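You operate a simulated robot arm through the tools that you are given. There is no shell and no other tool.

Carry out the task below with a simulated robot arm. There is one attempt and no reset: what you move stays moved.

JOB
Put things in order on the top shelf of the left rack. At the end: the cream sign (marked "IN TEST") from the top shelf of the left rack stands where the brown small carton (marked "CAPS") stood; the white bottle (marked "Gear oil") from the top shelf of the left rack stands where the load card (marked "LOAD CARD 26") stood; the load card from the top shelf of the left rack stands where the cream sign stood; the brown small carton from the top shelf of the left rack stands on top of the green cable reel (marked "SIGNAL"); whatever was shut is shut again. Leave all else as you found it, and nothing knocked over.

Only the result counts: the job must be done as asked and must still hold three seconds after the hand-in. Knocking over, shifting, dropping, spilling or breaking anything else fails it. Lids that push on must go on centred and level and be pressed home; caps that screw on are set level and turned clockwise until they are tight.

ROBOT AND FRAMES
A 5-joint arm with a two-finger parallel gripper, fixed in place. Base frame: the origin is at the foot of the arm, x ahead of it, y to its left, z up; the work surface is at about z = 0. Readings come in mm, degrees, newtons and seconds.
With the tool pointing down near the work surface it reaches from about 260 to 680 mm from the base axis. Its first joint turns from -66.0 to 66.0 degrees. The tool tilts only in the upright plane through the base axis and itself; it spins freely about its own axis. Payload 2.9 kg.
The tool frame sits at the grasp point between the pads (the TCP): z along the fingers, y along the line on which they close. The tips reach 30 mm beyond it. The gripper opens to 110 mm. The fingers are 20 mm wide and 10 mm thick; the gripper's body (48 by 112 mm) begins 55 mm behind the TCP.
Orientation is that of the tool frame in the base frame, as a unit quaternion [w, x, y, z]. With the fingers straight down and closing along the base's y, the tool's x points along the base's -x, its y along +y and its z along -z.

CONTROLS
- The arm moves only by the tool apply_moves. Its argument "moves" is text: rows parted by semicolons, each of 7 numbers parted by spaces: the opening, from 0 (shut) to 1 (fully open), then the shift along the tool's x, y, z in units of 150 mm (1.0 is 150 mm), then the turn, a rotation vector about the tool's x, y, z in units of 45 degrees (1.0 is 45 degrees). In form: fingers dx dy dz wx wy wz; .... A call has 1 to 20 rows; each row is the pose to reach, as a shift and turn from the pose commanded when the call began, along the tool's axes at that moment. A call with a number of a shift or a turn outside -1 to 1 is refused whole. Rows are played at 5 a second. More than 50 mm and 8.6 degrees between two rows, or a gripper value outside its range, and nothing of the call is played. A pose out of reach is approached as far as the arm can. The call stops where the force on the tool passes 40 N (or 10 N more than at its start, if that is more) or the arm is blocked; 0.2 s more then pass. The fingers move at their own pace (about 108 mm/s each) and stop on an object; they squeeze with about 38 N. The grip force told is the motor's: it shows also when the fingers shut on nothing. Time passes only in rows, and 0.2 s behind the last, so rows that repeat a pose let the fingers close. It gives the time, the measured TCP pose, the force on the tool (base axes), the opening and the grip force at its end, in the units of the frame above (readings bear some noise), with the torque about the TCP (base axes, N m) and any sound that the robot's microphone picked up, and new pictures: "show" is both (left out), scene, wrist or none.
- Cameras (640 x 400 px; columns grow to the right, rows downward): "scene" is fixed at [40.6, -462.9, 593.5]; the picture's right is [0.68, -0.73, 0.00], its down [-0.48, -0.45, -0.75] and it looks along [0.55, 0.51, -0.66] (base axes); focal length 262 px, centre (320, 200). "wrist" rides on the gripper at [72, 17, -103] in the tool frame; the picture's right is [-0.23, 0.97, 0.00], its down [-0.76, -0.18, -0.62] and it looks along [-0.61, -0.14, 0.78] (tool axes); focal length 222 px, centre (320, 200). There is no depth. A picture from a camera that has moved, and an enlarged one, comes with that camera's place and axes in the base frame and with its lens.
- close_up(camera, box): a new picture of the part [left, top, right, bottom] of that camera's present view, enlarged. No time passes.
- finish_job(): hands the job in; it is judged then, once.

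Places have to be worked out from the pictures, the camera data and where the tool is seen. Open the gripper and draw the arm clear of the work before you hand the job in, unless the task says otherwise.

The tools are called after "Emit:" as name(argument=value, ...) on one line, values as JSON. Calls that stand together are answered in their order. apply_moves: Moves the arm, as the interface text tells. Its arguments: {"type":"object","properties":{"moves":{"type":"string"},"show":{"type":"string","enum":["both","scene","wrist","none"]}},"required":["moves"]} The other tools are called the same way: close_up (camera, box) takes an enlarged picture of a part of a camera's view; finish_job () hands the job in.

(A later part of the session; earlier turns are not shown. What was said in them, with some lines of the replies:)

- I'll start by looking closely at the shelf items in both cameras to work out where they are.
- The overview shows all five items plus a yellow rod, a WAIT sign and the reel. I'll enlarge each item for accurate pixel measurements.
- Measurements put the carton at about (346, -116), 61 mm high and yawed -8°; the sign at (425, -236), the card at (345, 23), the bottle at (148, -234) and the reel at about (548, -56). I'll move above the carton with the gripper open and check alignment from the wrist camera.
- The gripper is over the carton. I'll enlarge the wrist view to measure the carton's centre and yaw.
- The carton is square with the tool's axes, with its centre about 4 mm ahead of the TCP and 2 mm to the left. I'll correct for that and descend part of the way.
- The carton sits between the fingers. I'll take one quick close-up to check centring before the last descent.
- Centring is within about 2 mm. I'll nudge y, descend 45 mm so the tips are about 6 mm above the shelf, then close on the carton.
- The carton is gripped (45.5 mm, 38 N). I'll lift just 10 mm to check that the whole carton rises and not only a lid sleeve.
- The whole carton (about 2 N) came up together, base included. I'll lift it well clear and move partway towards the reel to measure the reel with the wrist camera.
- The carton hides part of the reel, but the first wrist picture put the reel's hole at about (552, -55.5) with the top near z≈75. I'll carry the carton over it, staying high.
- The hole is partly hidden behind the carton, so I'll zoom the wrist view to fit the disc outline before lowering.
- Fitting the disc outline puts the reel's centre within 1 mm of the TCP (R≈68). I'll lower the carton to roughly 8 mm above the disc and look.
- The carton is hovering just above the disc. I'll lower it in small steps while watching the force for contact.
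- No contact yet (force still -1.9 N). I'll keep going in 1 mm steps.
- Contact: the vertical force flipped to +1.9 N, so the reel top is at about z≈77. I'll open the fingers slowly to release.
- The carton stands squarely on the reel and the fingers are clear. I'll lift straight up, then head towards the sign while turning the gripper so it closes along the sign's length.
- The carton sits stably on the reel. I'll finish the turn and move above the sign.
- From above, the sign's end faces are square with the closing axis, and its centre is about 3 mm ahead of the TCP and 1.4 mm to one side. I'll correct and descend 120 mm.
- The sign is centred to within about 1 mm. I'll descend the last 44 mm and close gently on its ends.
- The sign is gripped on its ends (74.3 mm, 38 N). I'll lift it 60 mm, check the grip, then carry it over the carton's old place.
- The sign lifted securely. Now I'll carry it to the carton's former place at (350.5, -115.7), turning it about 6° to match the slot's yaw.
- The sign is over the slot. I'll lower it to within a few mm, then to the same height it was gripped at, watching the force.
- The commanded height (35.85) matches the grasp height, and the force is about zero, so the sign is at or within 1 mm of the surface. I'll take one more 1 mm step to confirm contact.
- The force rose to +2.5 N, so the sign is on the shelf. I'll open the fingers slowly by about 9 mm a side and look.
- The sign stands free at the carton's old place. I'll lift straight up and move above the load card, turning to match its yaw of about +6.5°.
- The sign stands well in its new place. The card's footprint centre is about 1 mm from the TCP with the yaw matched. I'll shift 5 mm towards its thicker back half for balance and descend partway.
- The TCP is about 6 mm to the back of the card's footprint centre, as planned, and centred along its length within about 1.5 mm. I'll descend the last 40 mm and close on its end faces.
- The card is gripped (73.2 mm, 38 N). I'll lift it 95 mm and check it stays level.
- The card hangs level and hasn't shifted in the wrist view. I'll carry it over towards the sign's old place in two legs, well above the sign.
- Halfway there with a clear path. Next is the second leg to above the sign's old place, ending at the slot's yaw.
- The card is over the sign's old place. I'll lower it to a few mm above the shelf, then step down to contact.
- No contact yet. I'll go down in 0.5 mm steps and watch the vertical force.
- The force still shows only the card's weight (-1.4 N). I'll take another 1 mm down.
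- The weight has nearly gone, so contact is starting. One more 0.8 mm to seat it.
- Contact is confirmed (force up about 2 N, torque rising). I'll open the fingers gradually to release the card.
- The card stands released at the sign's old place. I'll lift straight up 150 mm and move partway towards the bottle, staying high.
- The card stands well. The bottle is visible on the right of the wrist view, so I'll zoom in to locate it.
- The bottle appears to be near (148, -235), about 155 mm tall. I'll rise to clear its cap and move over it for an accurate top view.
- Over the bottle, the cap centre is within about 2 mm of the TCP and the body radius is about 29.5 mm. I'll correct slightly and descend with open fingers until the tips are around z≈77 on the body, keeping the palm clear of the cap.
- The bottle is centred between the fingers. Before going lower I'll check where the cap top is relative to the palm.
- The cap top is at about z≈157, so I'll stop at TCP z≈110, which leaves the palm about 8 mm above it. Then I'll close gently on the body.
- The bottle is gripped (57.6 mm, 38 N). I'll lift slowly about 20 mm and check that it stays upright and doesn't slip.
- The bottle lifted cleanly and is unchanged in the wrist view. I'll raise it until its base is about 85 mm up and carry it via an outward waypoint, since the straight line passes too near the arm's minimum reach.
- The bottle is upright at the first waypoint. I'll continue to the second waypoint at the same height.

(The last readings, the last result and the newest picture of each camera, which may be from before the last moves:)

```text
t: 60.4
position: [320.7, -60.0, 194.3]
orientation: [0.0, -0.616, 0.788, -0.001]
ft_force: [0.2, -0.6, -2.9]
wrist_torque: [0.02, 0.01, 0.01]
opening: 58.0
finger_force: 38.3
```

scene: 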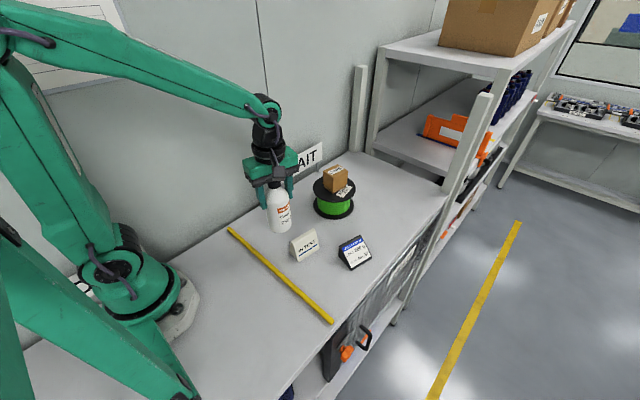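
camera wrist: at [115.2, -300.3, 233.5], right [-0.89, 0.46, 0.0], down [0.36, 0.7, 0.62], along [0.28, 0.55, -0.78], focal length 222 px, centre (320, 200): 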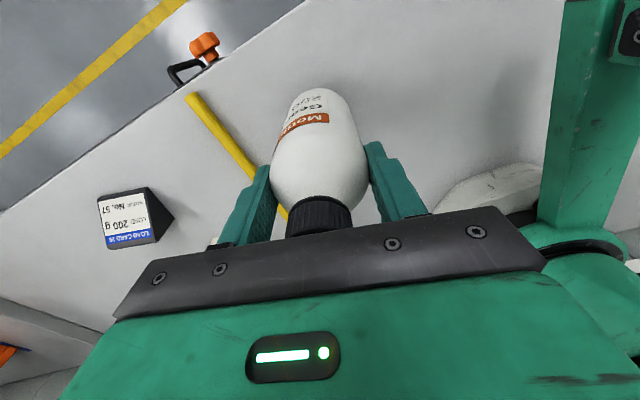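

Passed the sign safely. Now to above the load card's old place at (349, 27).

Emit:
apply_moves(moves="0.4 -0.07 -0.005 0 0 0 0; 0.4 -0.2 -0.015 0 0 0 0; 0.4 -0.36 -0.028 0 0 0 0; 0.4 -0.5 -0.039 0 0 0 0; 0.4 -0.58 -0.045 0 0 0 0; 0.4 -0.609 -0.047 0 0 0 0; 0.4 -0.609 -0.047 0 0 0 0; 0.4 -0.609 -0.047 0 0 0 0", show="both")

```text
t: 62.2
position: [350.6, 27.3, 194.1]
orientation: [0.0, -0.616, 0.788, 0.001]
ft_force: [-0.8, 0.1, -2.5]
wrist_torque: [0.0, -0.04, 0.01]
opening: 58.0
finger_force: 38.0
camera wrist: at [314.8, -39.8, 298.1], right [-0.89, 0.46, 0.0], down [0.36, 0.7, 0.62], along [0.28, 0.55, -0.78], focal length 222 px, centre (320, 200)
```

scene: 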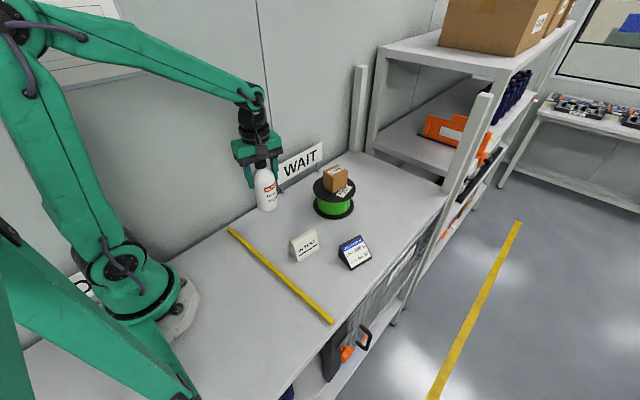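
wrist: 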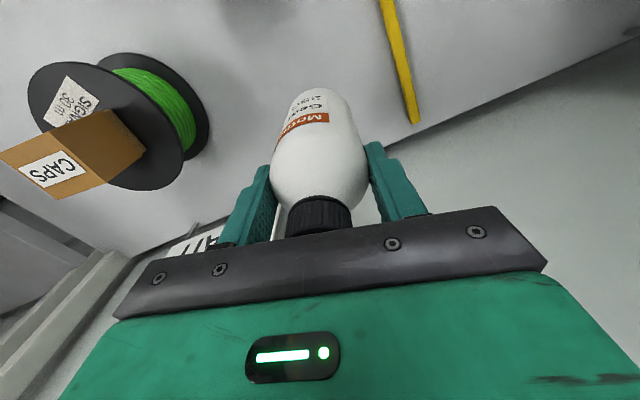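

The bottle is over the card's old place. I'll lower it to about 4 mm above the shelf, then step down to contact.

Emit:
apply_moves(moves="0.4 0 0 0.1 0 0 0; 0.4 0 0 0.23 0 0 0; 0.4 0 0 0.36 0 0 0; 0.4 0 0 0.46 0 0 0; 0.4 0 0 0.52 0 0 0; 0.4 0 0 0.54 0 0 0; 0.4 0 0 0.54 0 0 0", show="scene")

Emit:
close_up(camera="scene", box=[220, 140, 320, 240])

```text
t: 63.8
position: [348.6, 25.1, 113.6]
orientation: [0.0, -0.615, 0.788, 0.0]
ft_force: [-0.2, 0.2, -3.2]
wrist_torque: [0.01, 0.02, -0.01]
opening: 58.0
finger_force: 38.0
```

scene: 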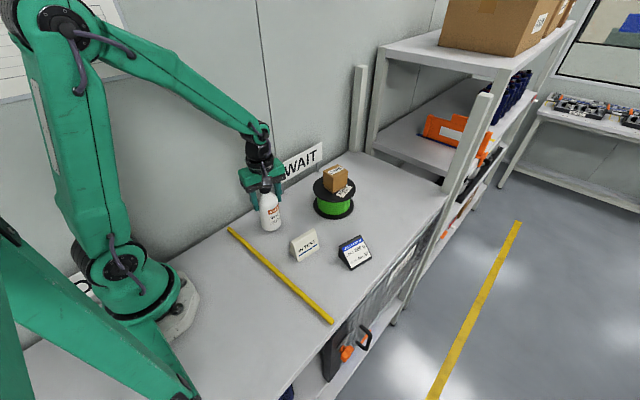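

```text
4.00 times, centred on (270, 190) of scene
camera zoom: at [40.6, -462.9, 593.5], right [0.68, -0.73, 0.0], down [-0.48, -0.45, -0.75], along [0.55, 0.51, -0.66], focal length 1048 px, centre (520, 240)
```

zoom: 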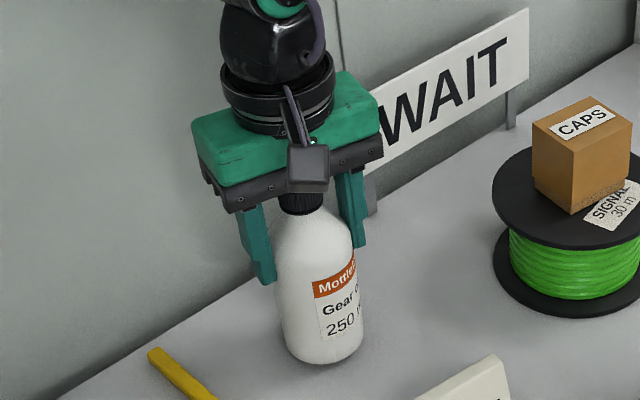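

The bottle hangs straight just above the shelf, with the force at -3.2 N (its weight). I'll step down 3 mm in small increments.

Emit:
apply_moves(moves="0.4 0 0 0.007 0 0 0; 0.4 0 0 0.014 0 0 0; 0.4 0 0 0.02 0 0 0; 0.4 0 0 0.02 0 0 0", show="none")

```text
t: 64.8
position: [348.6, 26.1, 111.2]
orientation: [0.0, -0.616, 0.788, 0.001]
ft_force: [0.0, -0.2, -2.8]
wrist_torque: [0.02, 0.01, 0.0]
opening: 57.8
finger_force: 37.7
```

No contact yet. I'll go down another 1.2 mm.

Emit:
apply_moves(moves="0.4 0 0 0.004 0 0 0; 0.4 0 0 0.008 0 0 0; 0.4 0 0 0.008 0 0 0", show="none")

```text
t: 65.6
position: [349.5, 26.2, 109.6]
orientation: [0.0, -0.615, 0.788, 0.0]
ft_force: [0.2, 0.1, -2.5]
wrist_torque: [0.03, 0.0, 0.02]
opening: 57.8
finger_force: 37.8
```

Still hanging (-2.5 N). I'll take another 1 mm in half steps.

Emit:
apply_moves(moves="0.4 0 0 0.004 0 0 0; 0.4 0 0 0.007 0 0 0; 0.4 0 0 0.007 0 0 0", show="none")

```text
t: 66.4
position: [350.3, 26.9, 108.8]
orientation: [0.0, -0.616, 0.788, 0.0]
ft_force: [-12.1, -3.4, 30.4]
wrist_torque: [-0.36, 0.91, -0.02]
opening: 58.0
finger_force: 37.7
```

Firm contact: the force jumped to +30 N. I'll back off about 0.6 mm to relieve the pressure before releasing.

Emit:
apply_moves(moves="0.4 0 0 -0.002 0 0 0; 0.4 0 0 -0.004 0 0 0; 0.4 0 0 -0.004 0 0 0", show="none")

Emit:
close_up(camera="scene", box=[230, 150, 310, 240])

```text
t: 67.2
position: [350.0, 27.2, 109.8]
orientation: [0.0, -0.615, 0.788, -0.001]
ft_force: [-2.9, -6.3, 17.6]
wrist_torque: [-0.4, 0.14, -0.04]
opening: 57.6
finger_force: 38.0
```

```text
4.44 times, centred on (270, 195) of scene
camera zoom: at [40.5, -462.9, 593.5], right [0.68, -0.73, 0.0], down [-0.48, -0.45, -0.75], along [0.55, 0.51, -0.66], focal length 1165 px, centre (542, 222)
```

zoom: 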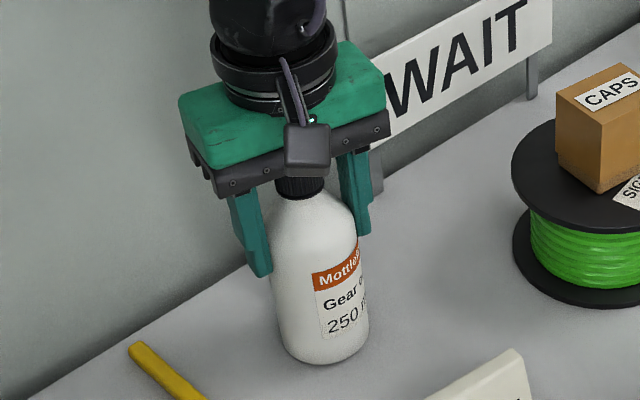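

The force dropped to 17.6 N. I'll back off another 0.6 mm.

Emit:
apply_moves(moves="0.4 0 0 -0.002 0 0 0; 0.4 0 0 -0.004 0 0 0; 0.4 0 0 -0.004 0 0 0", show="none")

```text
t: 68.0
position: [348.9, 26.5, 108.4]
orientation: [0.0, -0.616, 0.788, -0.001]
ft_force: [0.7, -0.5, 9.8]
wrist_torque: [0.18, -0.39, -0.01]
opening: 57.8
finger_force: 38.4
```

Now at 9.8 N. I'll raise 0.5 mm more so the bottle stands with only its own weight.

Emit:
apply_moves(moves="0.4 0 0 -0.002 0 0 0; 0.4 0 0 -0.0035 0 0 0; 0.4 0 0 -0.0035 0 0 0", show="none")

```text
t: 68.8
position: [348.7, 27.7, 109.6]
orientation: [-0.001, -0.616, 0.788, 0.001]
ft_force: [1.6, -1.3, 2.3]
wrist_torque: [-0.13, -0.31, -0.02]
opening: 57.7
finger_force: 38.2
```

The bottle rests on the shelf with a light load (+2.3 N). I'll open the fingers gradually.

Emit:
apply_moves(moves="0.53 0 0 0 0 0 0; 0.55 0 0 0 0 0 0; 0.58 0 0 0 0 0 0; 0.65 0 0 0 0 0 0; 0.75 0 0 0 0 0 0; 0.85 0 0 0 0 0 0; 0.95 0 0 0 0 0 0; 0.95 0 0 0 0 0 0", show="both")

Emit:
close_up(camera="scene", box=[230, 150, 310, 240])

Emit:
close_up(camera="wrist", box=[200, 60, 440, 240])

```text
t: 70.6
position: [349.3, 27.1, 109.6]
orientation: [0.0, -0.615, 0.788, 0.001]
ft_force: [-0.2, 0.2, 0.1]
wrist_torque: [0.03, 0.03, 0.01]
opening: 104.5
finger_force: 0.1
camera wrist: at [314.8, -39.1, 213.3], right [-0.89, 0.46, 0.0], down [0.36, 0.7, 0.62], along [0.28, 0.55, -0.78], focal length 222 px, centre (320, 200)
```

scene: 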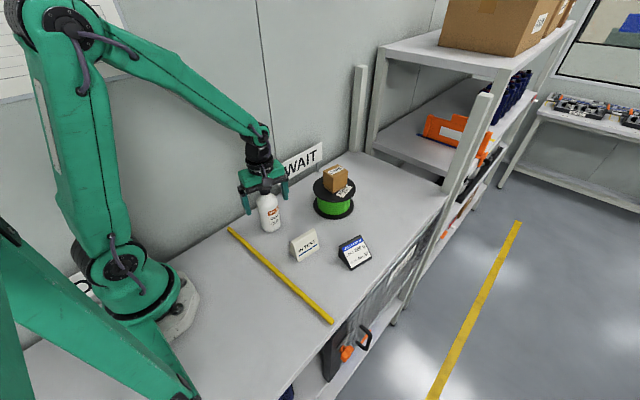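
wrist: 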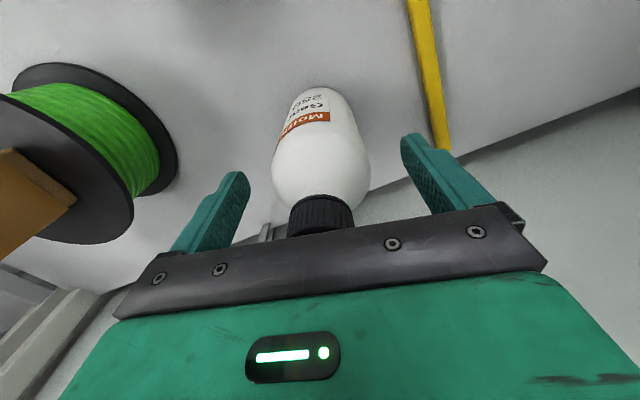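

```text
4.44 times, centred on (270, 195) of scene
camera zoom: at [40.6, -462.9, 593.5], right [0.68, -0.73, 0.0], down [-0.48, -0.45, -0.75], along [0.55, 0.51, -0.66], focal length 1165 px, centre (542, 222)
```

zoom: 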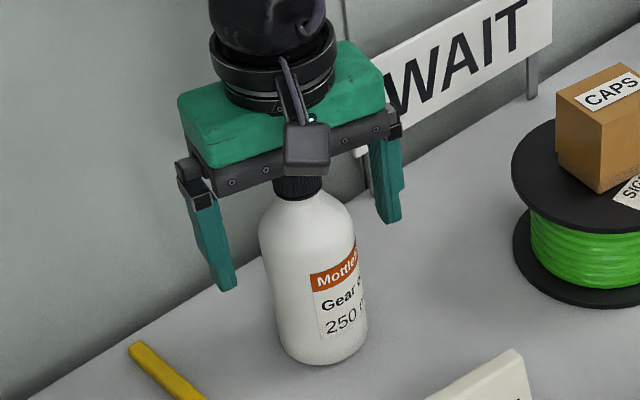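

```text
2.22 times, centred on (320, 150) of wrist
camera zoom: at [314.8, -39.1, 213.3], right [-0.89, 0.46, 0.0], down [0.36, 0.7, 0.62], along [0.28, 0.55, -0.78], focal length 494 px, centre (320, 311)
```

zoom: 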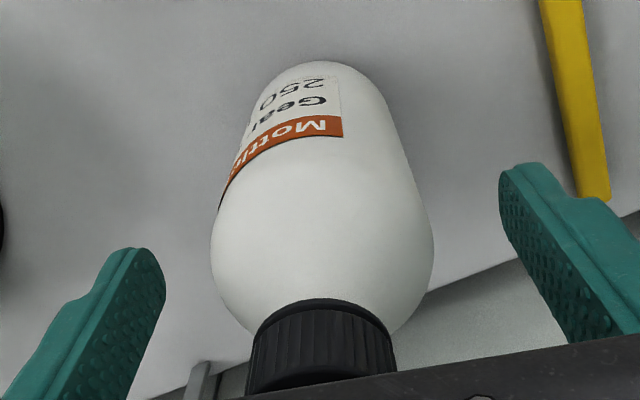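

The bottle stands upright and free. I'll withdraw straight up 145 mm, clear of its cap.

Emit:
apply_moves(moves="0.95 0 0 -0.05 0 0 0; 0.95 0 0 -0.2 0 0 0; 0.95 0 0 -0.4 0 0 0; 0.95 0 0 -0.6 0 0 0; 0.95 0 0 -0.8 0 0 0; 0.95 0 0 -0.97 0 0 0; 0.95 0 0 -0.97 0 0 0", show="both")

Emit:
close_up(camera="scene", box=[225, 150, 395, 280])

Emit:
close_up(camera="scene", box=[240, 170, 300, 240])

```text
t: 72.2
position: [349.8, 26.9, 254.4]
orientation: [0.0, -0.616, 0.788, 0.0]
ft_force: [0.5, -0.2, 0.3]
wrist_torque: [0.01, 0.0, 0.04]
opening: 104.8
finger_force: 0.0
camera wrist: at [315.3, -38.4, 358.8], right [-0.89, 0.46, 0.0], down [0.36, 0.7, 0.62], along [0.28, 0.55, -0.78], focal length 222 px, centre (320, 200)
```

scene: 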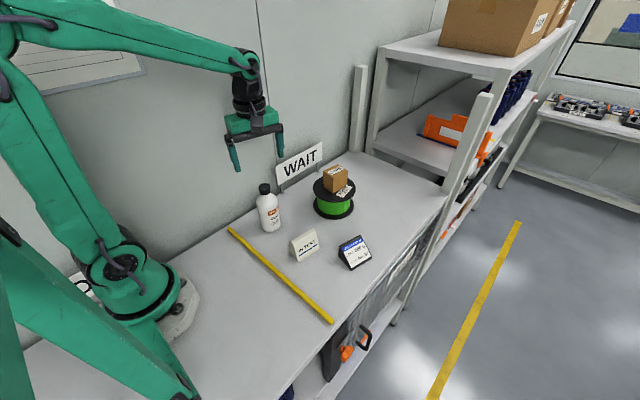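
wrist: 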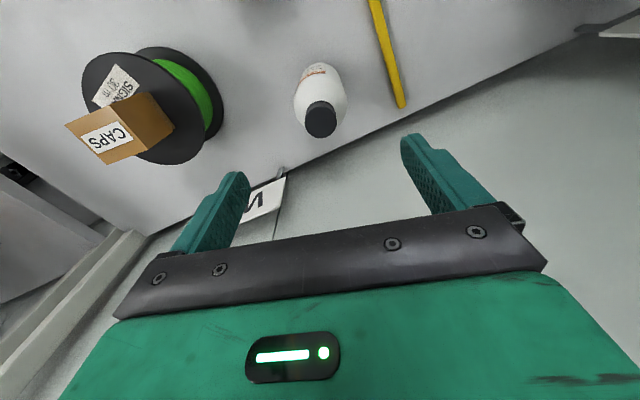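

```text
3.08 times, centred on (310, 215) of scene
camera zoom: at [40.6, -462.9, 593.5], right [0.68, -0.73, 0.0], down [-0.48, -0.45, -0.75], along [0.55, 0.51, -0.66], focal length 806 px, centre (351, 154)
```

zoom: 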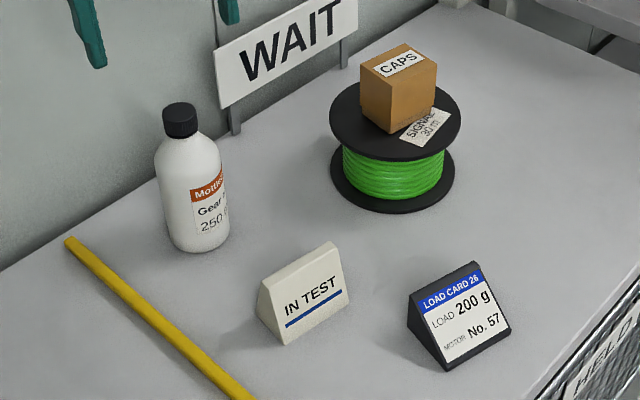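

```text
5.71 times, centred on (270, 205) of scene
camera zoom: at [40.6, -462.9, 593.5], right [0.68, -0.73, 0.0], down [-0.48, -0.45, -0.75], along [0.55, 0.51, -0.66], focal length 1498 px, centre (606, 171)
```

zoom: 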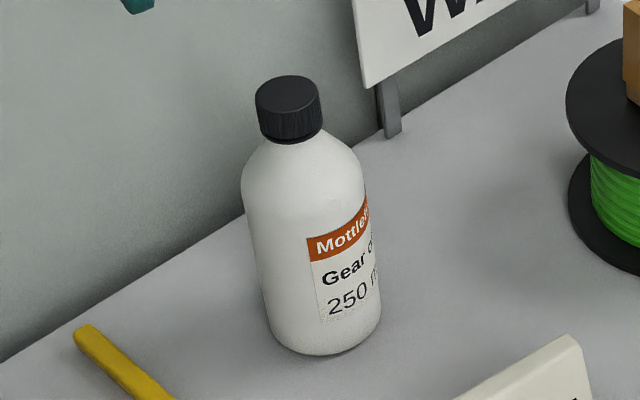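

All four items look right: bottle upright at the card's old place, sign at the carton's, card at the sign's, carton on the reel. I'll move the arm high and clear of the bottle, back near its starting pose.

Emit:
apply_moves(moves="1 0 0 -0.13 0 0 0; 1 0.12 -0.14 -0.2 0 0 0; 1 0.25 -0.29 -0.2 0 0 0; 1 0.38 -0.44 -0.2 0 0 0; 1 0.51 -0.59 -0.2 0 0 0; 1 0.64 -0.74 -0.2 0 0 0; 1 0.757 -0.876 -0.2 0 0 0; 1 0.757 -0.876 -0.2 0 0 0; 1 0.757 -0.876 -0.2 0 0 0", show="both")

Emit:
close_up(camera="scene", box=[225, 140, 395, 340])

```text
t: 74.2
position: [450.9, -114.8, 285.9]
orientation: [0.001, -0.616, 0.788, 0.0]
ft_force: [0.3, 0.0, 0.1]
wrist_torque: [0.03, -0.01, 0.01]
opening: 110.1
finger_force: 0.0
camera wrist: at [415.8, -181.3, 390.1], right [-0.89, 0.46, 0.0], down [0.36, 0.7, 0.62], along [0.28, 0.55, -0.78], focal length 222 px, centre (320, 200)
```

scene: 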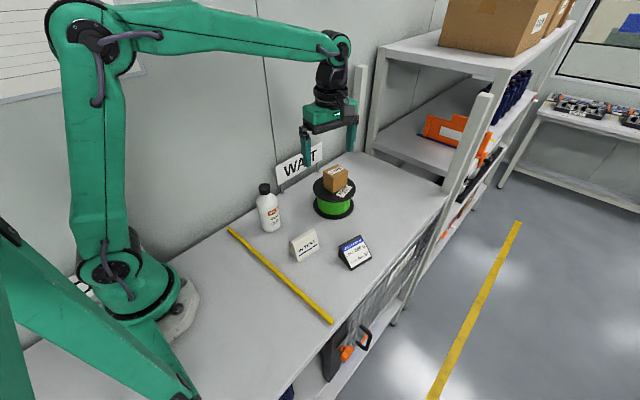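
wrist: 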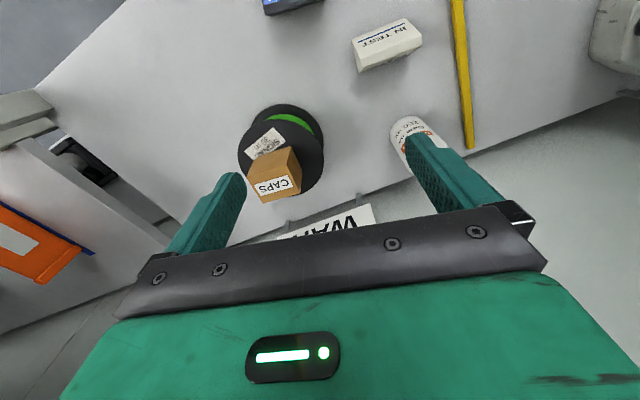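

```text
2.00 times, centred on (310, 240) of scene
camera zoom: at [40.6, -462.9, 593.5], right [0.68, -0.73, 0.0], down [-0.48, -0.45, -0.75], along [0.55, 0.51, -0.66], focal length 524 px, centre (340, 120)
```

zoom: 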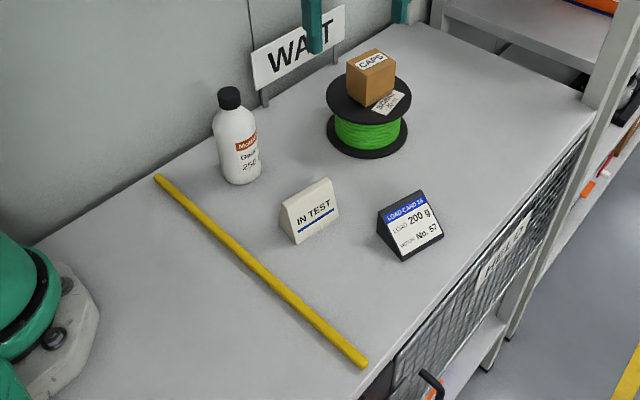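

Everything stands upright in its new place, the rod, reel and WAIT sign haven't moved, and nothing was opened. The gripper is empty, open and clear, so I'm handing the job in.

Emit:
finish_job()

```text
The job is handed in.
```

The top shelf of the left rack is in the order you asked for, and I've handed the job in. I don't have the judge's result. In the last pictures before hand-in, everything was upright:

- **Cream sign ("IN TEST"):** stands where the brown carton was, within about 4 mm as measured from the pictures.
- **White bottle ("Gear oil"):** stands where the load card was, within about 2 mm, with its cap still on.
- **Load card ("LOAD CARD 26"):** stands where the cream sign was, within about 2 mm.
- **Brown carton ("CAPS"):** stands on top of the green cable reel, about centred.

When I set the bottle down, the arm pressed on it with about 30 N for a moment. I backed off before letting go, and the bottle stood straight afterwards.

Nothing was opened, so there was nothing to shut again. I saw no change in the yellow rod, the reel or the WAIT sign. The gripper is open, and the arm is drawn up clear of the shelf.
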